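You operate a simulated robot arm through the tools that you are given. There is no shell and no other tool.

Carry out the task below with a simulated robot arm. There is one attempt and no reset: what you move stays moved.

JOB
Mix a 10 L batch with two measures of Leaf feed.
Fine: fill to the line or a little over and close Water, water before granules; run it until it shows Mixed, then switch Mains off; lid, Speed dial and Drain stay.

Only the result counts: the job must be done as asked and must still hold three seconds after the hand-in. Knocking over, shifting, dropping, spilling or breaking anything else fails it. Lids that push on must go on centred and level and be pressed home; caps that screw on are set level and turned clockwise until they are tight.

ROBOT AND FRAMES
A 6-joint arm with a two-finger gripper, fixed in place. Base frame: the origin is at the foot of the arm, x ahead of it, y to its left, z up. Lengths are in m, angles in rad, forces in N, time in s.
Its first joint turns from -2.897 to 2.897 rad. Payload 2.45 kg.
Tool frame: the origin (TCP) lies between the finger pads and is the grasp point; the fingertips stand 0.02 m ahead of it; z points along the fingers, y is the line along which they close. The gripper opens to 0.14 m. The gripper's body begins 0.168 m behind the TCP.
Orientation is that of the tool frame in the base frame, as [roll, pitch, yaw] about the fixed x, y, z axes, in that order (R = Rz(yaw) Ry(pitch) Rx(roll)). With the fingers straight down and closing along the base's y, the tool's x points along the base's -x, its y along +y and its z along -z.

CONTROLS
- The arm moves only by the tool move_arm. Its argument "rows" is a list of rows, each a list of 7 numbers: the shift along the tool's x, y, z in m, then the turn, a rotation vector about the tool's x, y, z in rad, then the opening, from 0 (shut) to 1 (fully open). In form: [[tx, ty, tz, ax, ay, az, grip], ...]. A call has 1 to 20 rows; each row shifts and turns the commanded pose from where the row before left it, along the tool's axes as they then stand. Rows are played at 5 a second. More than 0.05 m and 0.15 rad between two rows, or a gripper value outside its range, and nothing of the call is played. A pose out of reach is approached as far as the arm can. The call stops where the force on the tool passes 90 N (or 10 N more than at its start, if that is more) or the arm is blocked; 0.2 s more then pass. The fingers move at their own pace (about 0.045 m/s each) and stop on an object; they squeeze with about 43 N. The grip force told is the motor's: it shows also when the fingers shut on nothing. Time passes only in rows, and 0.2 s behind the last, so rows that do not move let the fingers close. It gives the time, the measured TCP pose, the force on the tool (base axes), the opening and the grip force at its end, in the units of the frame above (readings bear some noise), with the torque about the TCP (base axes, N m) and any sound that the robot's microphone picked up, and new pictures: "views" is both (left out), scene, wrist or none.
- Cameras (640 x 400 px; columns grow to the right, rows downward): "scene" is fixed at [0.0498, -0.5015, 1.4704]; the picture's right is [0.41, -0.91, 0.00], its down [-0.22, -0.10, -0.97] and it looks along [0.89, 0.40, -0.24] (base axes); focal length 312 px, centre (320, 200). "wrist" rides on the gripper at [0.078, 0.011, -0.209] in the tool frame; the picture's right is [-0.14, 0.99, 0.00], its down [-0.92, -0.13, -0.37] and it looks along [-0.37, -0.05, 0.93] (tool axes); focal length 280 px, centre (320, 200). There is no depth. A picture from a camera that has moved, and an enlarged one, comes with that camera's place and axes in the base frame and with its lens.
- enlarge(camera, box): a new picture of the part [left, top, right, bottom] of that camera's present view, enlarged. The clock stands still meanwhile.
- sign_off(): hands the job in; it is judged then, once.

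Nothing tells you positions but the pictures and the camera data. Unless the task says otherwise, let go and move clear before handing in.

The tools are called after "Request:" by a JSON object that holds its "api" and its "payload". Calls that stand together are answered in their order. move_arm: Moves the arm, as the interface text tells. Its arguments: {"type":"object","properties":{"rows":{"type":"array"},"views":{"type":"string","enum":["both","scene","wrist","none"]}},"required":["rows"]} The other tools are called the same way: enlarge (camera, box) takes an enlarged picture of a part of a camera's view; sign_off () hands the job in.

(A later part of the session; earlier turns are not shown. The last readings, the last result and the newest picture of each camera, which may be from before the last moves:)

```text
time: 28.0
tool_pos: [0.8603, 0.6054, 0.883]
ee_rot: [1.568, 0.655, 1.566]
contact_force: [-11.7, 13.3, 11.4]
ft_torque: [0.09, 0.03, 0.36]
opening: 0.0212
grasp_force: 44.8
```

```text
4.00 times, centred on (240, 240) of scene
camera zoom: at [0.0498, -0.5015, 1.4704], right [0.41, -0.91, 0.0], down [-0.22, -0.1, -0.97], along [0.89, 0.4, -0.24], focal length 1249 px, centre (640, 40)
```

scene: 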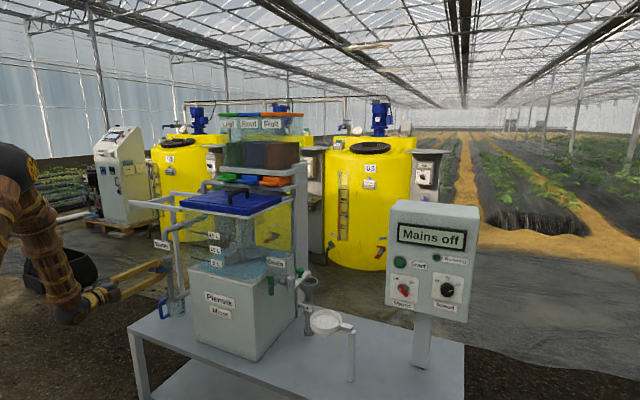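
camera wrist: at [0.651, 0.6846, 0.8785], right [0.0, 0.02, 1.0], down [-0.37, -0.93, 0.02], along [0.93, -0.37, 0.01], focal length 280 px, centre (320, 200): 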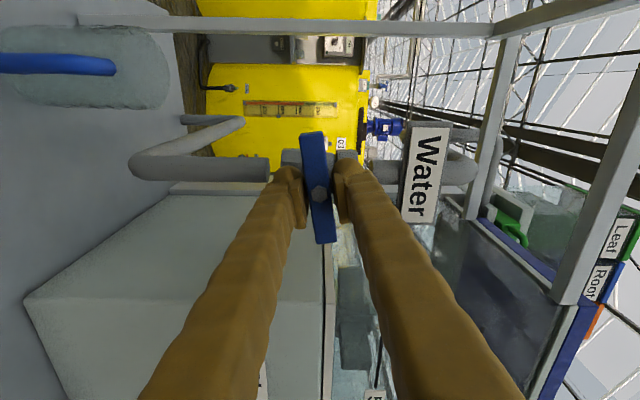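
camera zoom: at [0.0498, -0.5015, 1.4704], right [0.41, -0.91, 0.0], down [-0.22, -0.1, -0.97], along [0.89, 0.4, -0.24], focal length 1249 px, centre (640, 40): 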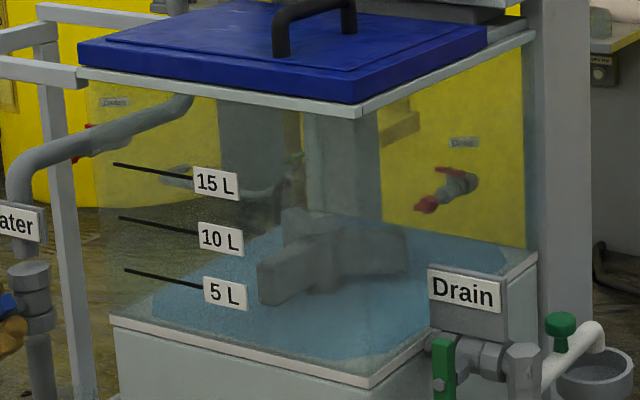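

No obvious rise yet at about 37 degrees. I'll hold two seconds here to find the rate.

Request:
{"api": "move_arm", "payload": {"rows": [[0, 0.001, 0, 0, 0, 0, 0], [0, 0, 0, 0, 0, 0, 0], [0, 0, 0, 0, 0, 0, 0], [0, 0, 0, 0, 0, 0, 0], [0, 0, 0, 0, 0, 0, 0], [0, 0, 0, 0, 0, 0, 0], [0, 0, 0, 0, 0, 0, 0], [0, 0, 0, 0, 0, 0, 0]], "views": "scene"}}

Request:
{"api": "enlarge", "payload": {"camera": "scene", "box": [180, 190, 300, 290]}}

```text
time: 29.8
tool_pos: [0.8604, 0.6064, 0.8839]
ee_rot: [1.57, 0.655, 1.568]
contact_force: [-9.7, -34.5, 7.6]
ft_torque: [-0.06, -0.06, -0.41]
opening: 0.021
grasp_force: 45.3
```

scene: 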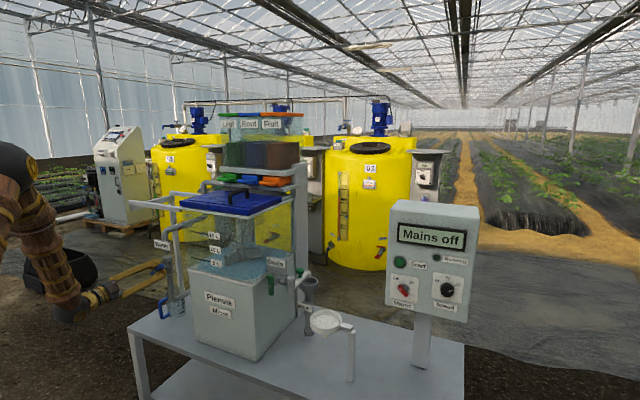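

```text
4.00 times, centred on (240, 240) of scene
camera zoom: at [0.0498, -0.5015, 1.4704], right [0.41, -0.91, 0.0], down [-0.22, -0.1, -0.97], along [0.89, 0.4, -0.24], focal length 1249 px, centre (640, 40)
```

zoom: 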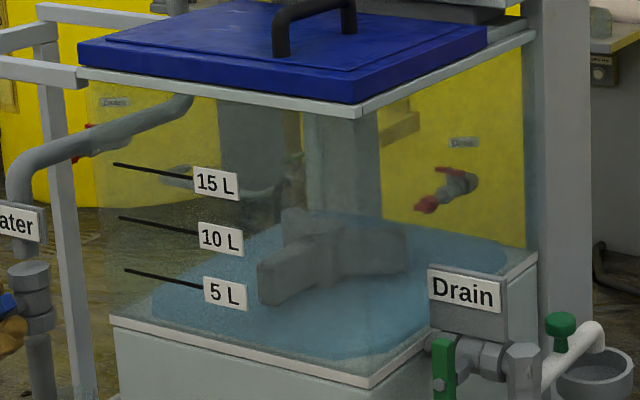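

There is a slight rise now, so the flow is slow and easy to control. I'll open further, keeping the sideways load down.

Request:
{"api": "move_arm", "payload": {"rows": [[-0.0008, -0.0006, 0, 0, 0, -0.12, 0], [0, 0, 0, 0, 0, -0.12, 0], [0, 0, 0, 0, 0, -0.12, 0]], "views": "wrist"}}

Request:
{"api": "enlarge", "payload": {"camera": "scene", "box": [180, 190, 300, 290]}}

```text
time: 30.6
tool_pos: [0.8603, 0.6085, 0.883]
ee_rot: [1.568, 1.016, 1.568]
contact_force: [12.1, -13.8, 10.8]
ft_torque: [0.01, -0.19, -0.16]
opening: 0.021
grasp_force: 45.0
camera wrist: at [0.651, 0.6578, 0.8224], right [0.0, 0.77, 0.64], down [-0.37, -0.59, 0.71], along [0.93, -0.24, 0.28], focal length 280 px, centre (320, 200)
```

wrist: 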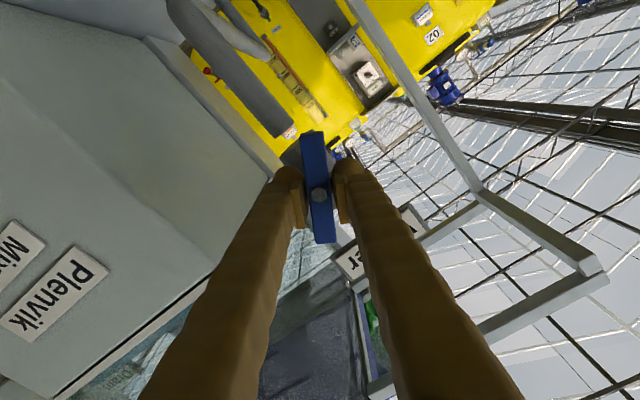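

```text
4.00 times, centred on (240, 240) of scene
camera zoom: at [0.0498, -0.5015, 1.4704], right [0.41, -0.91, 0.0], down [-0.22, -0.1, -0.97], along [0.89, 0.4, -0.24], focal length 1249 px, centre (640, 40)
```

zoom: 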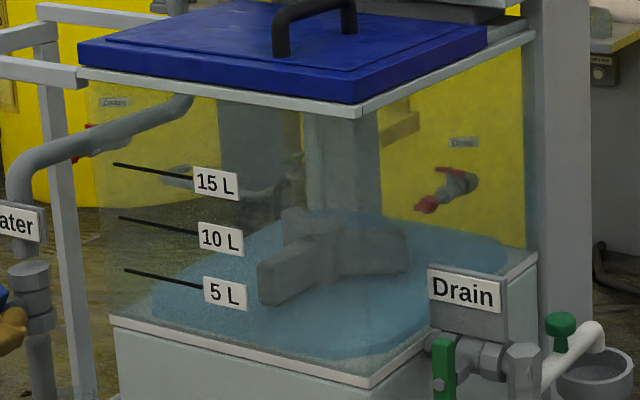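

Water now rises visibly (roughly 1–2 L). I'll hold this opening for a second to gauge the rate.

Request:
{"api": "move_arm", "payload": {"rows": [[0, 0, 0, 0, 0, 0, 0], [0, 0, 0, 0, 0, 0, 0], [0, 0, 0, 0, 0, 0, 0], [0, 0, 0, 0, 0, 0, 0]], "views": "none"}}

Request:
{"api": "enlarge", "payload": {"camera": "scene", "box": [180, 190, 300, 290]}}

```text
time: 31.6
tool_pos: [0.8605, 0.6071, 0.8836]
ee_rot: [1.569, 1.015, 1.567]
contact_force: [29.8, 5.1, 17.1]
ft_torque: [0.09, -0.25, -0.05]
opening: 0.0209
grasp_force: 44.6
```

```text
4.00 times, centred on (240, 240) of scene
camera zoom: at [0.0498, -0.5015, 1.4704], right [0.41, -0.91, 0.0], down [-0.22, -0.1, -0.97], along [0.89, 0.4, -0.24], focal length 1249 px, centre (640, 40)
```

zoom: 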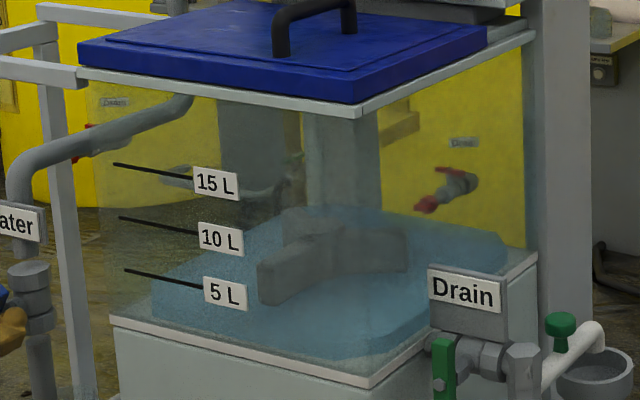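

The rate is roughly 1 L per second at this opening, which is manageable, so I'll keep it here and continue in short spells.

Request:
{"api": "move_arm", "payload": {"rows": [[0, 0, -0.001, 0, 0, 0, 0], [0, 0, 0, 0, 0, 0, 0], [0, 0, 0, 0, 0, 0, 0], [0, 0, 0, 0, 0, 0, 0], [0, 0, 0, 0, 0, 0, 0], [0, 0, 0, 0, 0, 0, 0], [0, 0, 0, 0, 0, 0, 0], [0, 0, 0, 0, 0, 0, 0], [0, 0, 0, 0, 0, 0, 0]], "views": "none"}}

Request:
{"api": "enlarge", "payload": {"camera": "scene", "box": [180, 190, 300, 290]}}

```text
time: 33.6
tool_pos: [0.8595, 0.6078, 0.8836]
ee_rot: [1.569, 1.015, 1.569]
contact_force: [22.4, 21.8, 21.1]
ft_torque: [0.1, -0.29, 0.11]
opening: 0.0212
grasp_force: 44.7
```

```text
4.00 times, centred on (240, 240) of scene
camera zoom: at [0.0498, -0.5015, 1.4704], right [0.41, -0.91, 0.0], down [-0.22, -0.1, -0.97], along [0.89, 0.4, -0.24], focal length 1249 px, centre (640, 40)
```

zoom: 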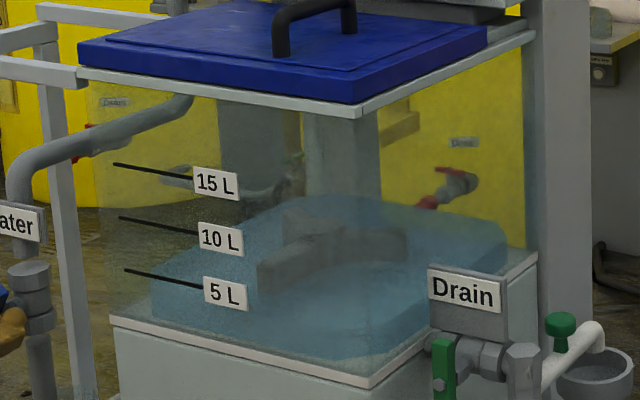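

The level keeps rising at roughly half a litre to a litre per second. I'll continue and measure with a sharper enlargement.

Request:
{"api": "move_arm", "payload": {"rows": [[0, 0, -0.0007, 0, 0, 0, 0], [0.0005, 0.001, 0, 0, 0, 0, 0], [0, 0, 0, 0, 0, 0, 0], [0, 0, 0, 0, 0, 0, 0], [0, 0, 0, 0, 0, 0, 0], [0, 0, 0, 0, 0, 0, 0], [0, 0, 0, 0, 0, 0, 0], [0, 0, 0, 0, 0, 0, 0], [0, 0, 0, 0, 0, 0, 0]], "views": "none"}}

Request:
{"api": "enlarge", "payload": {"camera": "scene", "box": [200, 220, 320, 295]}}

Request:
{"api": "enlarge", "payload": {"camera": "scene", "box": [180, 190, 300, 290]}}

```text
time: 35.6
tool_pos: [0.8587, 0.6061, 0.884]
ee_rot: [1.569, 1.016, 1.57]
contact_force: [21.7, 18.5, 30.4]
ft_torque: [0.16, -0.37, 0.0]
opening: 0.0212
grasp_force: 45.4
```

```text
5.33 times, centred on (260, 258) of scene
camera zoom: at [0.0498, -0.5015, 1.4704], right [0.41, -0.91, 0.0], down [-0.22, -0.1, -0.97], along [0.89, 0.4, -0.24], focal length 1665 px, centre (640, -107)
```

zoom: 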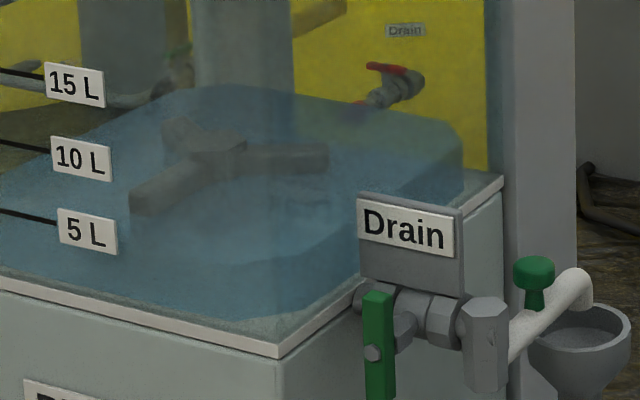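

```text
4.00 times, centred on (240, 240) of scene
camera zoom: at [0.0498, -0.5015, 1.4704], right [0.41, -0.91, 0.0], down [-0.22, -0.1, -0.97], along [0.89, 0.4, -0.24], focal length 1249 px, centre (640, 40)
```

zoom: 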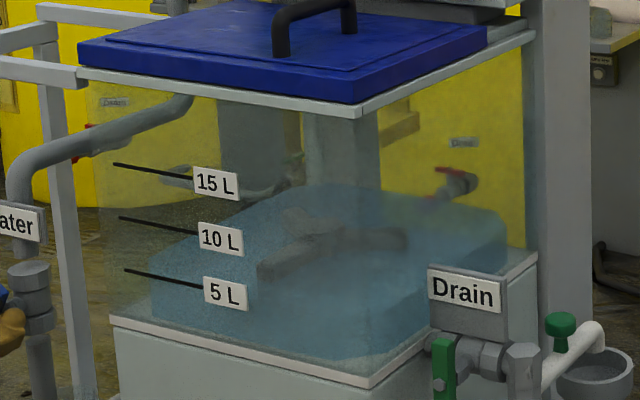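

The water body now stands clear: about 4.5 L and rising near 0.65 L/s. I'll let it run about four seconds more, easing the sideways load a little.

Request:
{"api": "move_arm", "payload": {"rows": [[-0.0007, 0.0016, 0.001, 0, 0, 0, 0], [0, 0, 0, 0, 0, 0, 0], [0, 0, 0, 0, 0, 0, 0], [0, 0, 0, 0, 0, 0, 0], [0, 0, 0, 0, 0, 0, 0], [0, 0, 0, 0, 0, 0, 0], [0, 0, 0, 0, 0, 0, 0], [0, 0, 0, 0, 0, 0, 0], [0, 0, 0, 0, 0, 0, 0], [0, 0, 0, 0, 0, 0, 0], [0, 0, 0, 0, 0, 0, 0], [0, 0, 0, 0, 0, 0, 0], [0, 0, 0, 0, 0, 0, 0], [0, 0, 0, 0, 0, 0, 0], [0, 0, 0, 0, 0, 0, 0], [0, 0, 0, 0, 0, 0, 0], [0, 0, 0, 0, 0, 0, 0]], "views": "none"}}

Request:
{"api": "enlarge", "payload": {"camera": "scene", "box": [180, 190, 300, 290]}}

```text
time: 39.2
tool_pos: [0.8615, 0.608, 0.8821]
ee_rot: [1.57, 1.015, 1.568]
contact_force: [-30.2, -9.7, -11.5]
ft_torque: [-0.06, 0.23, -0.03]
opening: 0.021
grasp_force: 45.2
```

```text
4.00 times, centred on (240, 240) of scene
camera zoom: at [0.0498, -0.5015, 1.4704], right [0.41, -0.91, 0.0], down [-0.22, -0.1, -0.97], along [0.89, 0.4, -0.24], focal length 1249 px, centre (640, 40)
```

zoom: 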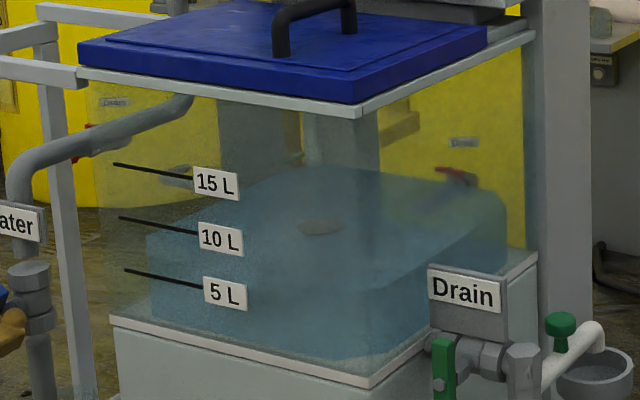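

Around 6.5–7.5 L now. I'll enlarge strongly to read the front and side edges precisely before continuing.

Request:
{"api": "enlarge", "payload": {"camera": "scene", "box": [200, 220, 264, 284]}}

Request:
{"api": "enlarge", "payload": {"camera": "scene", "box": [255, 220, 319, 284]}}

Request:
{"api": "enlarge", "payload": {"camera": "wrist", "box": [0, 0, 640, 400]}}

```text
6.25 times, centred on (232, 252) of scene
camera zoom: at [0.0498, -0.5015, 1.4704], right [0.41, -0.91, 0.0], down [-0.22, -0.1, -0.97], along [0.89, 0.4, -0.24], focal length 1951 px, centre (870, -125)
```

zoom: 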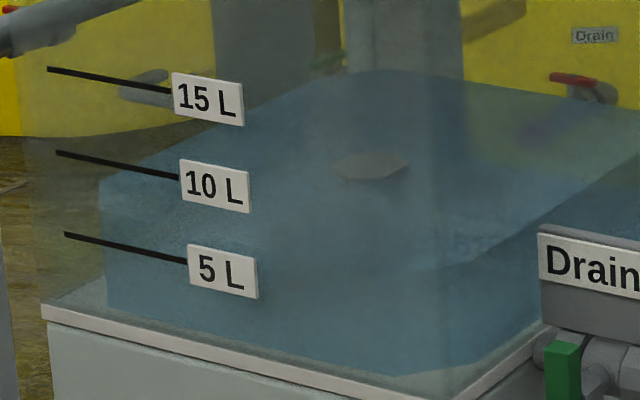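

```text
6.25 times, centred on (287, 252) of scene
camera zoom: at [0.0498, -0.5015, 1.4704], right [0.41, -0.91, 0.0], down [-0.22, -0.1, -0.97], along [0.89, 0.4, -0.24], focal length 1951 px, centre (526, -125)
```

zoom: 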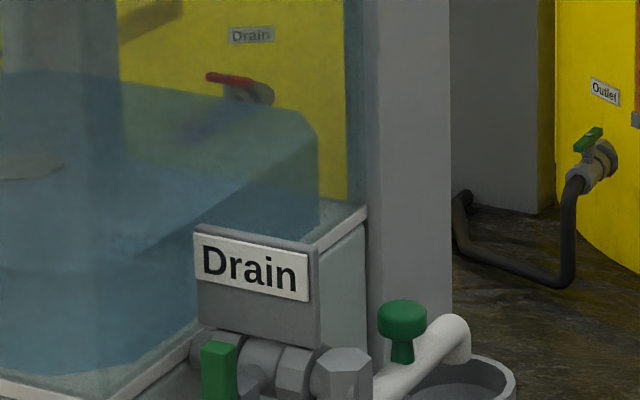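

```text
1.00 times, centred on (320, 200) of wrist (not enlarged: the box is as wide or as high as the picture)
camera zoom: at [0.6506, 0.6588, 0.8215], right [0.0, 0.77, 0.64], down [-0.37, -0.59, 0.72], along [0.93, -0.24, 0.28], focal length 280 px, centre (320, 200)
```

zoom: 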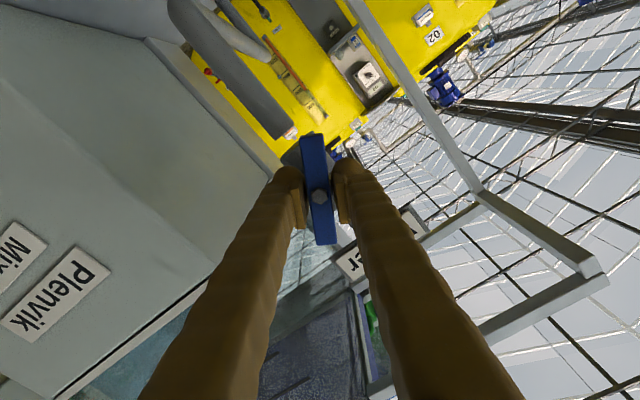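

I read roughly 7 L, with some spread between edges. I'll run about 1.6 s more, then look again.

Request:
{"api": "move_arm", "payload": {"rows": [[0, 0, -0.0005, 0, 0, 0, 0], [0, 0, 0, 0, 0, 0, 0], [0, 0, 0, 0, 0, 0, 0], [0, 0, 0, 0, 0, 0, 0], [0, 0, 0, 0, 0, 0, 0], [0, 0, 0, 0, 0, 0, 0], [0, 0, 0, 0, 0, 0, 0]], "views": "none"}}

Request:
{"api": "enlarge", "payload": {"camera": "scene", "box": [200, 220, 264, 284]}}

```text
time: 40.8
tool_pos: [0.8604, 0.608, 0.883]
ee_rot: [1.572, 1.016, 1.57]
contact_force: [29.2, -7.7, -21.5]
ft_torque: [-0.03, 0.07, -0.09]
opening: 0.021
grasp_force: 45.3
```

```text
6.25 times, centred on (232, 252) of scene
camera zoom: at [0.0498, -0.5015, 1.4704], right [0.41, -0.91, 0.0], down [-0.22, -0.1, -0.97], along [0.89, 0.4, -0.24], focal length 1951 px, centre (870, -125)
```

zoom: 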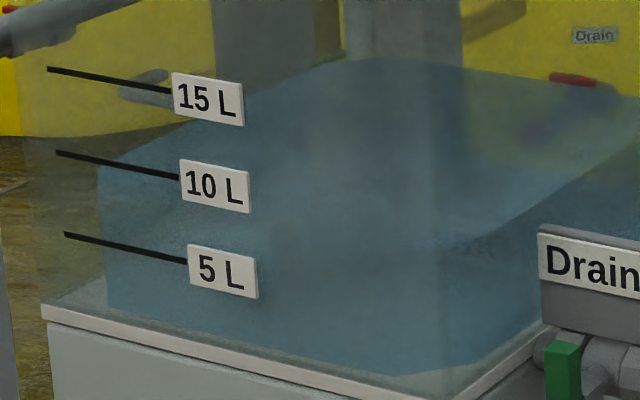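

The level is around 8.5–8.8 L, so I close the valve now by turning the bar back to crosswise; the tail flow will bring it near 9 L. Then I'll take an eye-level reading.

Request:
{"api": "move_arm", "payload": {"rows": [[0, -0.0005, 0, 0, 0, 0.127, 0], [0, -0.0005, 0, 0, 0, 0.127, 0], [0, -0.0005, 0, 0, 0, 0.127, 0], [-0.0001, -0.0005, 0, 0, 0, 0.127, 0], [-0.0002, -0.0005, 0, 0, 0, 0.127, 0], [-0.0002, -0.0005, 0, 0, 0, 0.127, 0], [-0.0002, -0.0005, 0, 0, 0, 0.127, 0], [-0.0003, -0.0005, 0, 0, 0, 0.127, 0]], "views": "wrist"}}

Request:
{"api": "enlarge", "payload": {"camera": "scene", "box": [200, 220, 264, 284]}}

```text
time: 42.6
tool_pos: [0.8597, 0.6067, 0.8807]
ee_rot: [1.571, -0.002, 1.568]
contact_force: [3.8, -3.7, -14.1]
ft_torque: [-0.05, 0.15, -0.03]
opening: 0.021
grasp_force: 45.2
camera wrist: at [0.6498, 0.6845, 0.8906], right [0.0, -0.14, 0.99], down [-0.37, -0.92, -0.13], along [0.93, -0.37, -0.05], focal length 280 px, centre (320, 200)
```

wrist: 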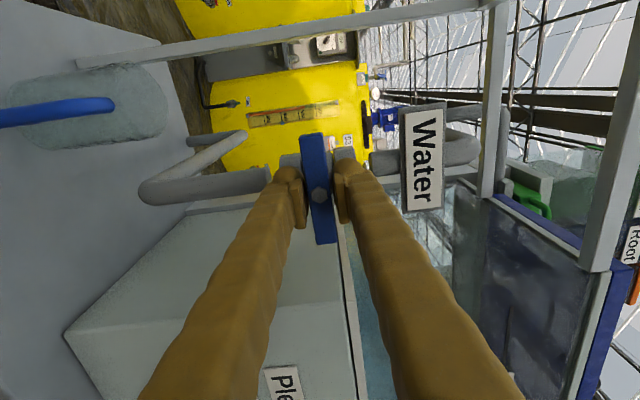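

```text
6.25 times, centred on (232, 252) of scene
camera zoom: at [0.0498, -0.5015, 1.4704], right [0.41, -0.91, 0.0], down [-0.22, -0.1, -0.97], along [0.89, 0.4, -0.24], focal length 1951 px, centre (870, -125)
```

zoom: 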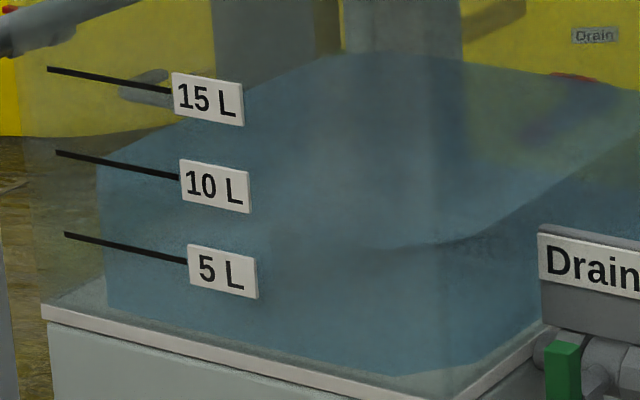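

The bar is crosswise again, but my two edge readings disagree (7.4 vs 9.2 L), so I need an eye-level view. I'll release the bar, back straight out, roll upright and place the camera level with the 10 L line (z about 1.0).

Request:
{"api": "move_arm", "payload": {"rows": [[0, 0, 0, 0, 0, 0, 0.3], [0, 0, 0, 0, 0, 0, 0.45], [0, 0, 0, 0, 0, 0, 0.45], [0, 0, 0, 0, 0, 0, 0.45], [0, 0, -0.04, 0, 0, 0, 0.45], [0, 0, -0.04, 0, 0, 0, 0.45], [0, 0, 0, 0, 0, 0.1428, 0.45], [0, 0, 0, 0, 0, 0.1428, 0.45], [0, 0, 0, 0, 0, 0.1428, 0.45], [0, 0, 0, 0, 0, 0.1428, 0.45], [0, 0, 0, 0, 0, 0.1428, 0.45], [0, 0, 0, 0, 0, 0.1428, 0.45], [0, 0, 0, 0, 0, 0.1428, 0.45], [0, 0, 0, 0, 0, 0.1428, 0.6], [0, 0, 0, 0, 0, 0.1428, 0.8], [0, 0, 0, 0, 0, 0.1428, 1], [0, 0, 0, 0, 0, 0.1428, 1]]}}

```text
time: 46.2
tool_pos: [0.779, 0.606, 0.8804]
ee_rot: [-1.466, -1.568, -1.677]
contact_force: [0.3, -0.1, 0.6]
ft_torque: [-0.01, 0.02, 0.02]
opening: 0.1399
grasp_force: 0.0
camera wrist: at [0.5695, 0.5951, 0.9584], right [0.0, -0.99, -0.14], down [-0.37, 0.13, -0.92], along [0.93, 0.05, -0.36], focal length 280 px, centre (320, 200)
```

scene: 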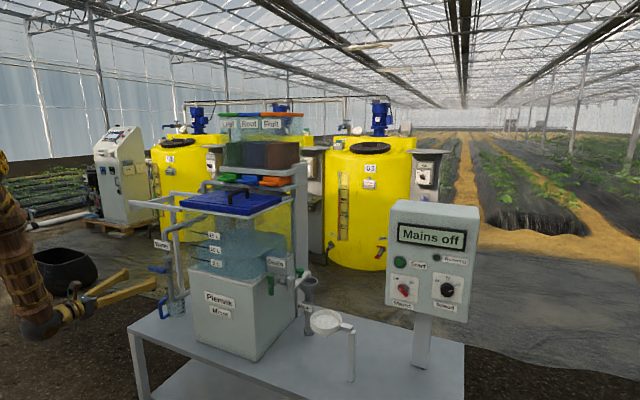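
wrist: 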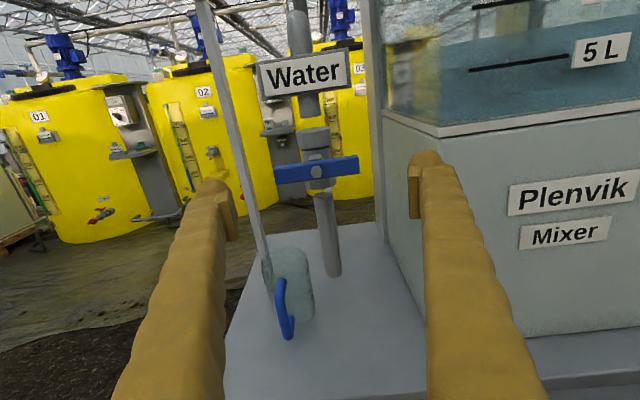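

The valve bar is level and closed, and the jug is undisturbed. I'll slide right and up so the camera is level with the 10 L line.

Request:
{"api": "move_arm", "payload": {"rows": [[0.01, 0.037, -0.01, 0, 0, 0, 1], [0.01, 0.037, -0.01, 0, 0, 0, 1], [0.01, 0.037, 0, 0, 0, 0, 1], [0.009, 0.037, 0, 0, 0, 0, 1]], "views": "wrist"}}

Request:
{"api": "enlarge", "payload": {"camera": "wrist", "box": [260, 20, 500, 170]}}

```text
time: 47.2
tool_pos: [0.7609, 0.4559, 0.9203]
ee_rot: [2.42, -1.57, 0.722]
contact_force: [0.4, -0.4, 0.0]
ft_torque: [0.0, -0.01, 0.06]
opening: 0.1401
grasp_force: 0.0
camera wrist: at [0.5509, 0.4447, 0.9982], right [0.0, -0.99, -0.14], down [-0.37, 0.13, -0.92], along [0.93, 0.05, -0.36], focal length 280 px, centre (320, 200)
```

wrist: 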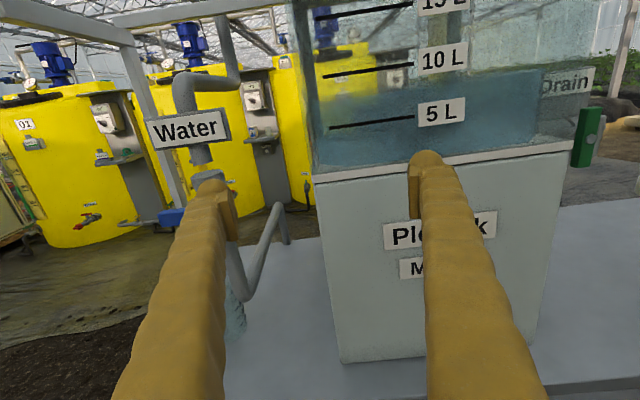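

```text
2.67 times, centred on (380, 95) of wrist
camera zoom: at [0.5509, 0.4447, 0.9982], right [0.0, -0.99, -0.14], down [-0.37, 0.13, -0.92], along [0.93, 0.05, -0.36], focal length 748 px, centre (160, 480)
```

zoom: 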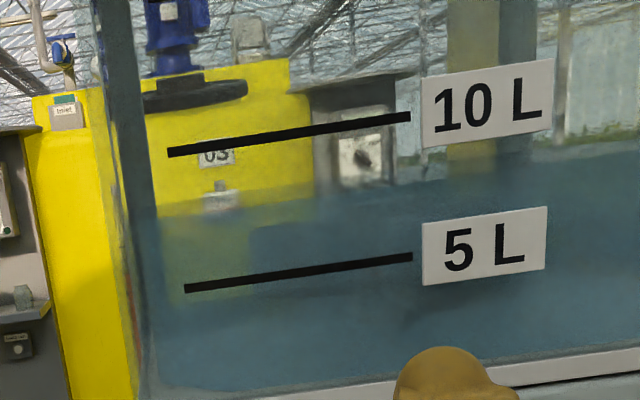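

At eye level the surface lies between the 5 L and 10 L marks, nearer 7 L. I'll enlarge more to read it exactly.

Request:
{"api": "enlarge", "payload": {"camera": "wrist", "box": [305, 40, 425, 150]}}

Request:
{"api": "enlarge", "payload": {"camera": "wrist", "box": [400, 30, 560, 150]}}

```text
3.64 times, centred on (365, 95) of wrist
camera zoom: at [0.5509, 0.4447, 0.9982], right [0.0, -0.99, -0.14], down [-0.37, 0.13, -0.92], along [0.93, 0.05, -0.36], focal length 1020 px, centre (156, 582)
```

zoom: 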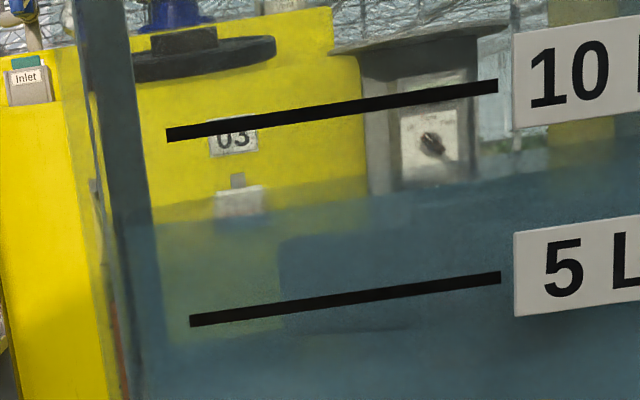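

```text
3.33 times, centred on (480, 90) of wrist
camera zoom: at [0.5509, 0.4447, 0.9982], right [0.0, -0.99, -0.14], down [-0.37, 0.13, -0.92], along [0.93, 0.05, -0.36], focal length 935 px, centre (-213, 567)
```

zoom: 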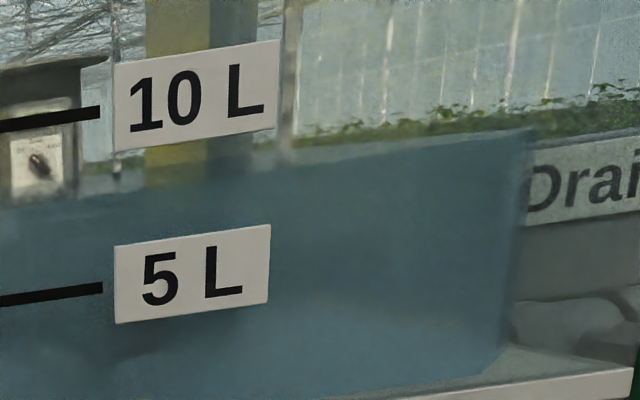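

The front surface edge reads about 7.6 L at eye level, and that matches the scene-camera front-edge reading, so I now have a calibrated gauge. I need about 2.5 L more, so I go back to the bar with the same grip as before.

Request:
{"api": "move_arm", "payload": {"rows": [[-0.009, -0.037, 0, 0, 0, 0, 1], [-0.01, -0.037, 0, 0, 0, 0, 1], [-0.01, -0.037, 0.01, 0, 0, 0, 1], [-0.01, -0.037, 0.01, 0, 0, 0, 1], [0, 0, 0, 0, 0, -0.1428, 1], [0, 0, 0, 0, 0, -0.1428, 0.8], [0, 0, 0, 0, 0, -0.1428, 0.6], [0, 0, 0, 0, 0, -0.1428, 0.45], [0, 0, 0, 0, 0, -0.1428, 0.45], [0, 0, 0, 0, 0, -0.1428, 0.45], [0, 0, 0, 0, 0, -0.1428, 0.45], [0, 0, 0, 0, 0, -0.1428, 0.45], [0, 0, 0, 0, 0, -0.1428, 0.45], [0, 0, 0, 0, 0, -0.1428, 0.45], [0, 0, 0, 0, 0, -0.1428, 0.45], [0, 0, 0.03, 0, 0, 0, 0.45]], "views": "wrist"}}

```text
time: 50.6
tool_pos: [0.8117, 0.6047, 0.8791]
ee_rot: [1.571, 0.003, 1.568]
contact_force: [0.3, 0.4, 0.0]
ft_torque: [0.0, -0.02, -0.02]
opening: 0.0631
grasp_force: 0.1
camera wrist: at [0.6015, 0.6818, 0.8903], right [0.0, -0.14, 0.99], down [-0.37, -0.92, -0.13], along [0.93, -0.37, -0.05], focal length 280 px, centre (320, 200)
```

wrist: 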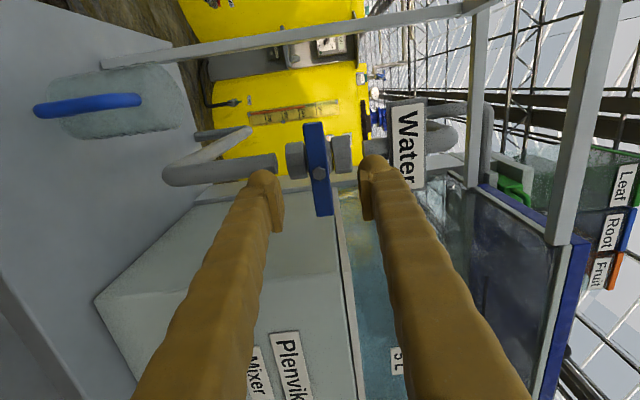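

The bar lies between the fingers again. I'll go in and close.

Request:
{"api": "move_arm", "payload": {"rows": [[0.0015, 0.0015, 0.025, 0, 0, 0, 0.45], [0, 0, 0.024, 0, 0, 0, 0.45], [0, 0, 0, 0, 0, 0, 0.2], [0, 0, 0, 0, 0, 0, 0], [0, 0, 0, 0, 0, 0, 0], [0, 0, 0, 0, 0, 0, 0], [0, 0, 0, 0, 0, 0, 0]], "views": "none"}}

Request:
{"api": "enlarge", "payload": {"camera": "scene", "box": [200, 220, 264, 284]}}

```text
time: 52.2
tool_pos: [0.8577, 0.6061, 0.8807]
ee_rot: [1.569, -0.001, 1.569]
contact_force: [5.4, 2.5, -6.2]
ft_torque: [-0.03, 0.05, 0.03]
opening: 0.0209
grasp_force: 45.1
```

```text
6.25 times, centred on (232, 252) of scene
camera zoom: at [0.0498, -0.5015, 1.4704], right [0.41, -0.91, 0.0], down [-0.22, -0.1, -0.97], along [0.89, 0.4, -0.24], focal length 1951 px, centre (870, -125)
```

zoom: 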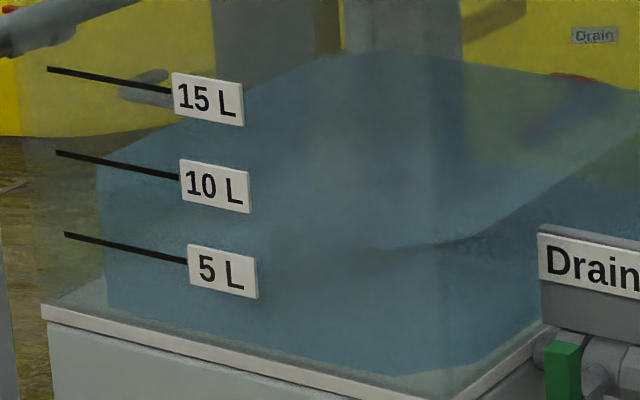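

Gripped, and the level has held since closing. I'll open again to the same angle in one go.

Request:
{"api": "move_arm", "payload": {"rows": [[0.0003, 0.0003, 0, 0, 0, -0.127, 0], [0.0002, 0.0004, 0, 0, 0, -0.127, 0], [0.0002, 0.0005, 0, 0, 0, -0.127, 0], [0.0002, 0.0005, 0, 0, 0, -0.127, 0], [0.0001, 0.0005, 0, 0, 0, -0.127, 0], [0, 0.0005, 0, 0, 0, -0.127, 0], [0, 0.0005, 0, 0, 0, -0.127, 0], [0, 0.0005, 0, 0, 0, -0.127, 0], [0, 0, 0, 0, 0, 0, 0], [0, 0, 0, 0, 0, 0, 0], [0, 0, 0, 0, 0, 0, 0]], "views": "none"}}

Request:
{"api": "enlarge", "payload": {"camera": "scene", "box": [200, 220, 264, 284]}}

```text
time: 54.6
tool_pos: [0.859, 0.6084, 0.8838]
ee_rot: [1.573, 1.016, 1.567]
contact_force: [-30.8, -57.1, -22.0]
ft_torque: [-0.22, 0.5, -0.63]
opening: 0.0214
grasp_force: 45.0
```

```text
6.25 times, centred on (232, 252) of scene
camera zoom: at [0.0498, -0.5015, 1.4704], right [0.41, -0.91, 0.0], down [-0.22, -0.1, -0.97], along [0.89, 0.4, -0.24], focal length 1951 px, centre (870, -125)
```

zoom: 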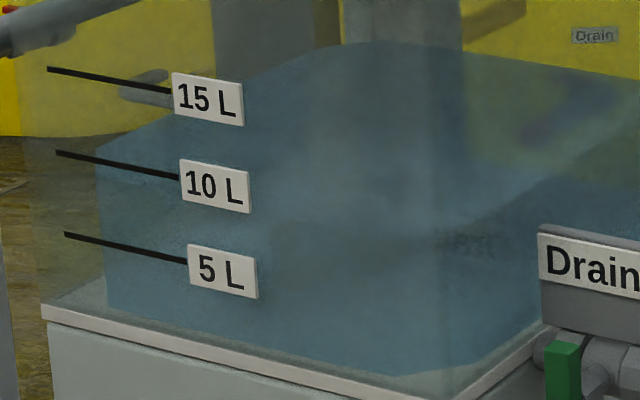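

About 8.35 L now. I'll relieve the load and hold about 1.2 s more.

Request:
{"api": "move_arm", "payload": {"rows": [[-0.0002, -0.002, -0.001, 0, 0, 0, 0], [0, 0, 0, 0, 0, 0, 0], [0, 0, 0, 0, 0, 0, 0], [0, 0, 0, 0, 0, 0, 0], [0, 0, 0, 0, 0, 0, 0]], "views": "none"}}

Request:
{"api": "enlarge", "payload": {"camera": "scene", "box": [200, 220, 264, 284]}}

```text
time: 55.8
tool_pos: [0.8589, 0.6078, 0.8835]
ee_rot: [1.571, 1.016, 1.569]
contact_force: [19.1, -11.8, -25.2]
ft_torque: [-0.12, 0.27, -0.04]
opening: 0.021
grasp_force: 45.1
```

```text
6.25 times, centred on (232, 252) of scene
camera zoom: at [0.0498, -0.5015, 1.4704], right [0.41, -0.91, 0.0], down [-0.22, -0.1, -0.97], along [0.89, 0.4, -0.24], focal length 1951 px, centre (870, -125)
```

zoom: 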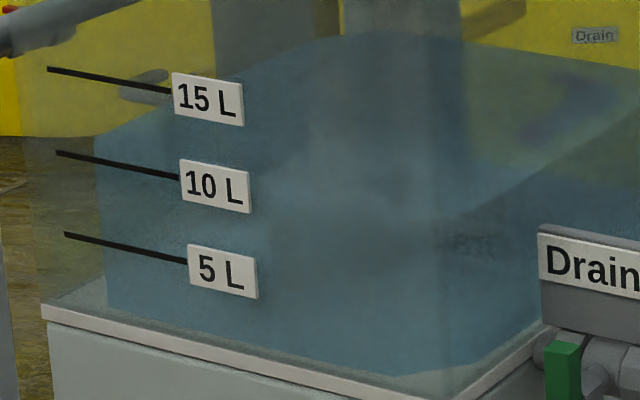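

About 9.1 L now, and closing adds roughly 0.4 L. I'll hold 0.8 s more and check again.

Request:
{"api": "move_arm", "payload": {"rows": [[0, -0.0005, 0, 0, 0, 0, 0], [0, 0, 0, 0, 0, 0, 0], [0, 0, 0, 0, 0, 0, 0]], "views": "none"}}

Request:
{"api": "enlarge", "payload": {"camera": "scene", "box": [200, 220, 264, 284]}}

```text
time: 56.6
tool_pos: [0.8589, 0.6078, 0.8853]
ee_rot: [1.569, 1.015, 1.567]
contact_force: [28.1, 11.0, -11.5]
ft_torque: [0.01, 0.03, 0.05]
opening: 0.0211
grasp_force: 44.7
```

```text
6.25 times, centred on (232, 252) of scene
camera zoom: at [0.0498, -0.5015, 1.4704], right [0.41, -0.91, 0.0], down [-0.22, -0.1, -0.97], along [0.89, 0.4, -0.24], focal length 1951 px, centre (870, -125)
```

zoom: 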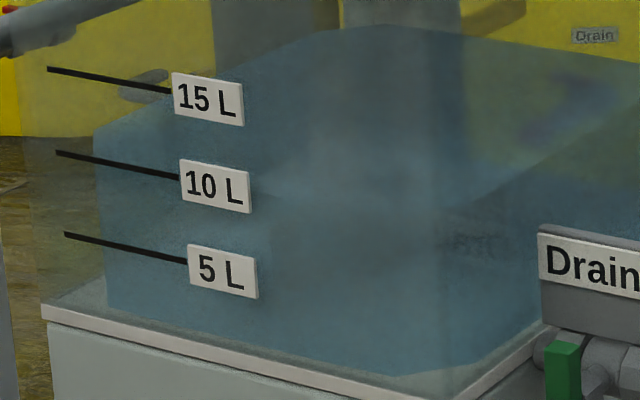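

About 9.65–9.8 L; the closing flow should carry it to just over 10 L. Closing now.

Request:
{"api": "move_arm", "payload": {"rows": [[0, -0.0005, 0, 0, 0, 0.127, 0], [0, -0.0005, 0, 0, 0, 0.127, 0], [0, -0.0005, 0, 0, 0, 0.127, 0], [-0.0001, -0.0005, 0, 0, 0, 0.127, 0], [-0.0002, -0.0005, 0, 0, 0, 0.127, 0], [-0.0002, -0.0005, 0, 0, 0, 0.127, 0], [-0.0002, -0.0005, 0, 0, 0, 0.127, 0], [-0.0003, -0.0005, 0, 0, 0, 0.127, 0]], "views": "none"}}

Request:
{"api": "enlarge", "payload": {"camera": "scene", "box": [200, 220, 264, 284]}}

```text
time: 58.4
tool_pos: [0.8581, 0.6046, 0.8799]
ee_rot: [1.571, -0.003, 1.571]
contact_force: [14.9, 28.1, -20.4]
ft_torque: [-0.12, 0.23, 0.28]
opening: 0.0212
grasp_force: 44.7
```

```text
6.25 times, centred on (232, 252) of scene
camera zoom: at [0.0498, -0.5015, 1.4704], right [0.41, -0.91, 0.0], down [-0.22, -0.1, -0.97], along [0.89, 0.4, -0.24], focal length 1951 px, centre (870, -125)
```

zoom: 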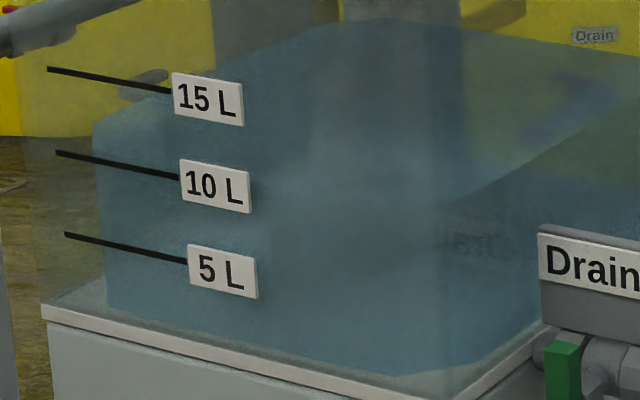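

Crosswise again; the gauge suggests just about 10.1 L. I'll release, back out and verify at eye level.

Request:
{"api": "move_arm", "payload": {"rows": [[0, 0, 0, 0, 0, 0, 0.3], [0, 0, 0, 0, 0, 0, 0.45], [0, 0, 0, 0, 0, 0, 0.45], [0, 0, 0, 0, 0, 0, 0.45], [0, 0, -0.04, 0, 0, 0, 0.45], [0, 0, -0.04, 0, 0, 0, 0.45], [0, 0, 0, 0, 0, 0.1428, 0.45], [0, 0, 0, 0, 0, 0.1428, 0.45], [0, 0, 0, 0, 0, 0.1428, 0.45], [0, 0, 0, 0, 0, 0.1428, 0.45], [0, 0, 0, 0, 0, 0.1428, 0.45], [0, 0, 0, 0, 0, 0.1428, 0.45], [0, 0, 0, 0, 0, 0.1428, 0.45], [0, 0, 0, 0, 0, 0.1428, 0.6], [0, 0, 0, 0, 0, 0.1428, 0.8], [0, 0, 0, 0, 0, 0.1428, 1], [0, 0, 0, 0, 0, 0.1428, 1]], "views": "wrist"}}

Request:
{"api": "move_arm", "payload": {"rows": [[0.012, 0.037, -0.01, 0, 0, 0, 1], [0.012, 0.037, -0.01, 0, 0, 0, 1], [0.012, 0.037, 0, 0, 0, 0, 1], [0.012, 0.037, 0, 0, 0, 0, 1]], "views": "wrist"}}

Request:
{"api": "enlarge", "payload": {"camera": "wrist", "box": [305, 40, 425, 150]}}

Request:
{"api": "enlarge", "payload": {"camera": "wrist", "box": [400, 30, 560, 150]}}

```text
time: 62.0
tool_pos: [0.778, 0.6044, 0.8814]
ee_rot: [-1.47, -1.568, -1.674]
contact_force: [-0.1, 0.2, 0.0]
ft_torque: [0.01, 0.04, -0.01]
opening: 0.1402
grasp_force: 0.1
camera wrist: at [0.5681, 0.5928, 0.9592], right [0.0, -0.99, -0.14], down [-0.37, 0.13, -0.92], along [0.93, 0.05, -0.36], focal length 280 px, centre (320, 200)
```

wrist: 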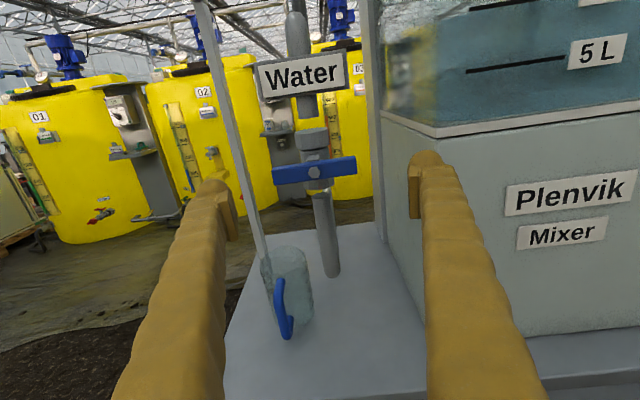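

```text
time: 63.0
tool_pos: [0.7587, 0.4579, 0.9276]
ee_rot: [-0.658, -1.57, -2.483]
contact_force: [0.5, -0.3, 0.1]
ft_torque: [0.0, -0.03, 0.0]
opening: 0.1398
grasp_force: 0.1
camera wrist: at [0.548, 0.4464, 1.0046], right [0.0, -0.99, -0.14], down [-0.37, 0.13, -0.92], along [0.93, 0.05, -0.36], focal length 280 px, centre (320, 200)
```

wrist: 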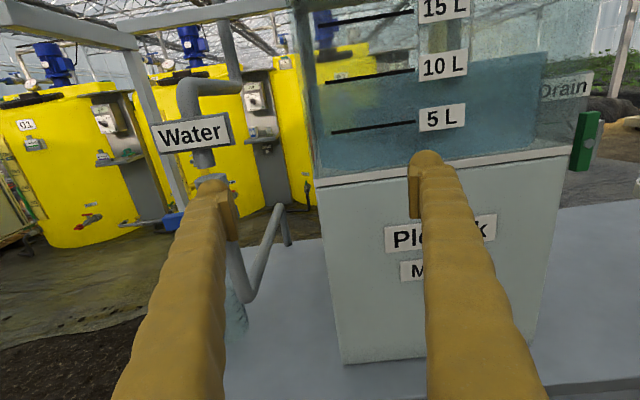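

```text
3.64 times, centred on (365, 95) of wrist
camera zoom: at [0.548, 0.4464, 1.0046], right [0.0, -0.99, -0.14], down [-0.37, 0.13, -0.92], along [0.93, 0.05, -0.36], focal length 1020 px, centre (156, 582)
```

zoom: 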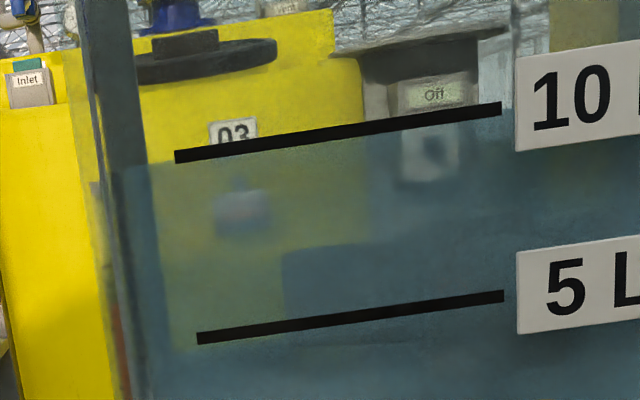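

```text
3.33 times, centred on (480, 90) of wrist
camera zoom: at [0.548, 0.4464, 1.0046], right [0.0, -0.99, -0.14], down [-0.37, 0.13, -0.92], along [0.93, 0.05, -0.36], focal length 935 px, centre (-213, 567)
```

zoom: 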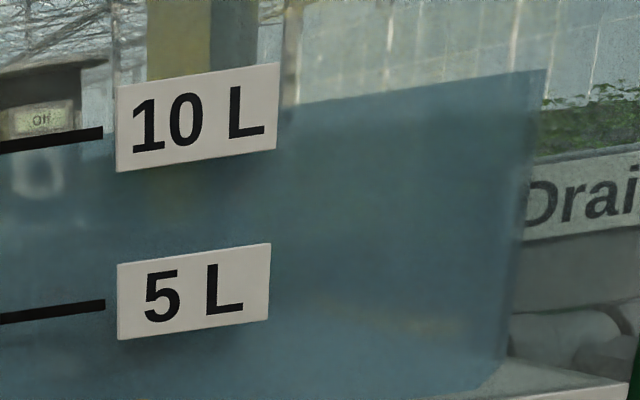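

The surface looks just a hair under the 10 L line. I'll enlarge harder at the line's left end and along the right side.

Request:
{"api": "enlarge", "payload": {"camera": "wrist", "box": [310, 60, 370, 100]}}

Request:
{"api": "enlarge", "payload": {"camera": "wrist", "box": [370, 50, 430, 90]}}

Request:
{"api": "enlarge", "payload": {"camera": "wrist", "box": [455, 40, 560, 90]}}

```text
10.00 times, centred on (340, 80) of wrist
camera zoom: at [0.548, 0.4464, 1.0046], right [0.0, -0.99, -0.14], down [-0.37, 0.13, -0.92], along [0.93, 0.05, -0.36], focal length 2804 px, centre (120, 1400)
```

zoom: 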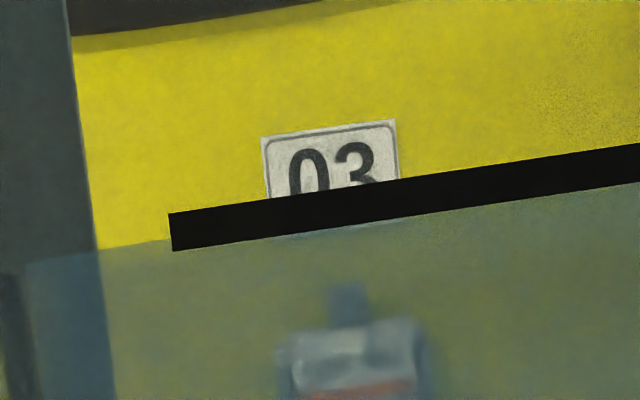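

```text
10.00 times, centred on (400, 70) of wrist
camera zoom: at [0.548, 0.4464, 1.0046], right [0.0, -0.99, -0.14], down [-0.37, 0.13, -0.92], along [0.93, 0.05, -0.36], focal length 2804 px, centre (-480, 1500)
```

zoom: 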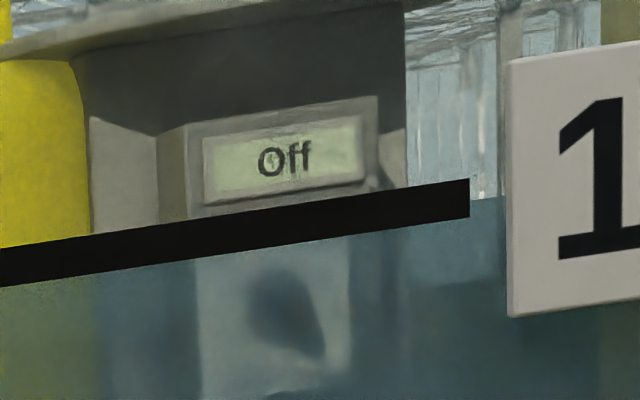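

```text
6.10 times, centred on (508, 65) of wrist
camera zoom: at [0.548, 0.4464, 1.0046], right [0.0, -0.99, -0.14], down [-0.37, 0.13, -0.92], along [0.93, 0.05, -0.36], focal length 1709 px, centre (-823, 1023)
```

zoom: 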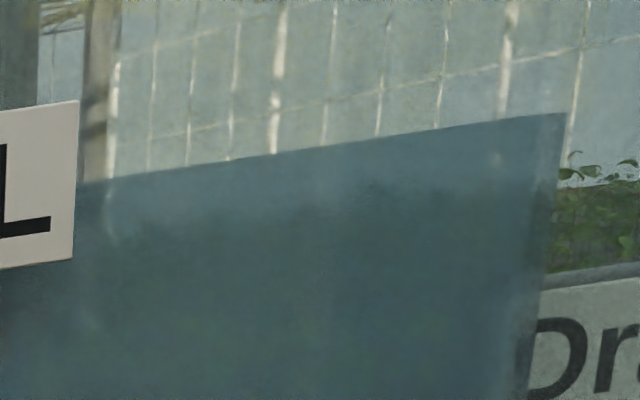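

The water stands practically on the line, perhaps 0.05 L under. To be safely "to the line or a little over" I'll add about 0.25 L with a brief small opening; the flow is about 0.56 L/s per radian.

Request:
{"api": "move_arm", "payload": {"rows": [[-0.012, -0.037, 0, 0, 0, 0, 1], [-0.012, -0.037, 0, 0, 0, 0, 1], [-0.012, -0.037, 0.01, 0, 0, 0, 1], [-0.011, -0.037, 0.01, 0, 0, 0, 1], [0, 0, 0, 0, 0, -0.1428, 1], [0, 0, 0, 0, 0, -0.1428, 0.8], [0, 0, 0, 0, 0, -0.1428, 0.6], [0, 0, 0, 0, 0, -0.1428, 0.45], [0, 0, 0, 0, 0, -0.1428, 0.45], [0, 0, 0, 0, 0, -0.1428, 0.45], [0, 0, 0, 0, 0, -0.1428, 0.45], [0, 0, 0, 0, 0, -0.1428, 0.45], [0, 0, 0, 0, 0, -0.1428, 0.45], [0, 0, 0, 0, 0, -0.1428, 0.45], [0, 0, 0, 0, 0, -0.1428, 0.45], [0, 0, 0.03, 0, 0, 0, 0.45]], "views": "wrist"}}

```text
time: 66.4
tool_pos: [0.809, 0.6035, 0.8832]
ee_rot: [1.571, 0.0, 1.57]
contact_force: [0.6, -0.1, -0.3]
ft_torque: [0.01, 0.01, -0.03]
opening: 0.063
grasp_force: 0.0
camera wrist: at [0.5982, 0.6827, 0.8943], right [0.0, -0.14, 0.99], down [-0.37, -0.92, -0.13], along [0.93, -0.37, -0.05], focal length 280 px, centre (320, 200)
```

wrist: 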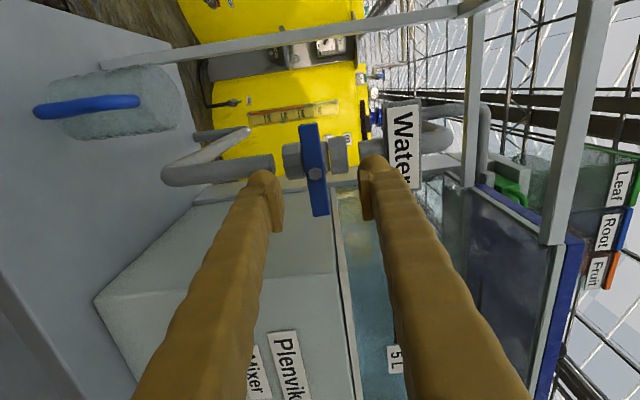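

In place; I'll align on the pivot, move in and close the fingers.

Request:
{"api": "move_arm", "payload": {"rows": [[0.0025, -0.0027, 0.025, 0, 0, 0, 0.45], [0, 0, 0.0245, 0, 0, 0, 0.45], [0, 0, 0, 0, 0, 0, 0.2], [0, 0, 0, 0, 0, 0, 0], [0, 0, 0, 0, 0, 0, 0], [0, 0, 0, 0, 0, 0, 0], [0, 0, 0, 0, 0, 0, 0]], "views": "none"}}

Request:
{"api": "move_arm", "payload": {"rows": [[0, 0.0003, 0, 0, 0, -0.13, 0], [0, 0.0003, 0, 0, 0, -0.13, 0], [0, 0.0003, 0, 0, 0, -0.13, 0], [0, 0, 0, 0, 0, 0, 0], [0, 0, 0, 0, 0, 0, 0], [0, 0, 0, 0, 0, 0, 0], [0, -0.0003, 0, 0, 0, 0.13, 0], [0, -0.0003, 0, 0, 0, 0.13, 0], [0, -0.0003, 0, 0, 0, 0.13, 0]], "views": "wrist"}}

Request:
{"api": "enlarge", "payload": {"camera": "scene", "box": [200, 220, 264, 284]}}

```text
time: 68.0
tool_pos: [0.8574, 0.6064, 0.8805]
ee_rot: [1.571, -0.001, 1.57]
contact_force: [4.6, 0.9, 2.1]
ft_torque: [-0.02, -0.01, -0.03]
opening: 0.0208
grasp_force: 45.0
```

```text
time: 70.0
tool_pos: [0.8573, 0.6064, 0.8794]
ee_rot: [1.572, -0.001, 1.569]
contact_force: [8.2, 9.7, 11.9]
ft_torque: [0.0, -0.13, -0.15]
opening: 0.0212
grasp_force: 44.8
camera wrist: at [0.6474, 0.6845, 0.8905], right [0.0, -0.14, 0.99], down [-0.37, -0.92, -0.13], along [0.93, -0.37, -0.05], focal length 280 px, centre (320, 200)
```

wrist: 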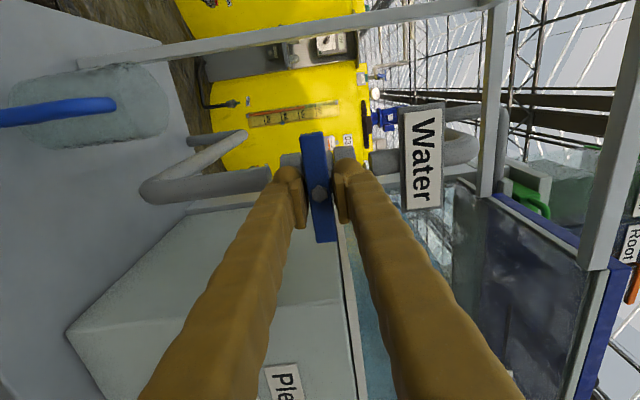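

```text
6.25 times, centred on (232, 252) of scene
camera zoom: at [0.0498, -0.5015, 1.4704], right [0.41, -0.91, 0.0], down [-0.22, -0.1, -0.97], along [0.89, 0.4, -0.24], focal length 1951 px, centre (870, -125)
```

zoom: 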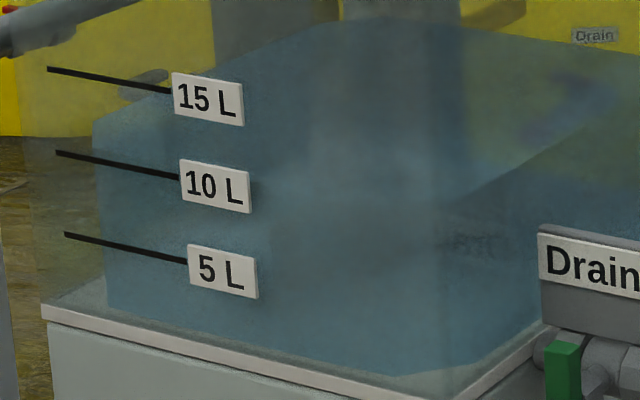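

That added very little, so the valve barely passes at small angles. I'll repeat with a somewhat larger opening, 0.65 rad, briefly.

Request:
{"api": "move_arm", "payload": {"rows": [[0, 0.0003, 0, 0, 0, -0.13, 0], [0, 0.0003, 0, 0, 0, -0.13, 0], [0, 0.0003, 0, 0, 0, -0.13, 0], [0, 0.0003, 0, 0, 0, -0.13, 0], [0, 0.0003, 0, 0, 0, -0.13, 0], [0, 0, 0, 0, 0, 0, 0], [0, -0.0003, 0, 0, 0, 0.13, 0], [0, -0.0003, 0, 0, 0, 0.13, 0], [0, -0.0003, 0, 0, 0, 0.13, 0], [0, -0.0003, 0, 0, 0, 0.13, 0], [0, -0.0003, 0, 0, 0, 0.13, 0]], "views": "none"}}

Request:
{"api": "enlarge", "payload": {"camera": "scene", "box": [200, 220, 264, 284]}}

```text
time: 72.4
tool_pos: [0.8564, 0.6058, 0.8792]
ee_rot: [1.571, -0.002, 1.569]
contact_force: [12.4, 10.0, 17.9]
ft_torque: [0.03, -0.13, 0.11]
opening: 0.021
grasp_force: 44.7
```

```text
6.25 times, centred on (232, 252) of scene
camera zoom: at [0.0498, -0.5015, 1.4704], right [0.41, -0.91, 0.0], down [-0.22, -0.1, -0.97], along [0.89, 0.4, -0.24], focal length 1951 px, centre (870, -125)
```

zoom: 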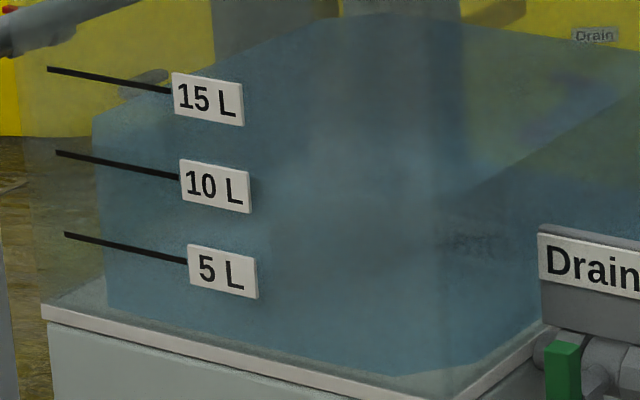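

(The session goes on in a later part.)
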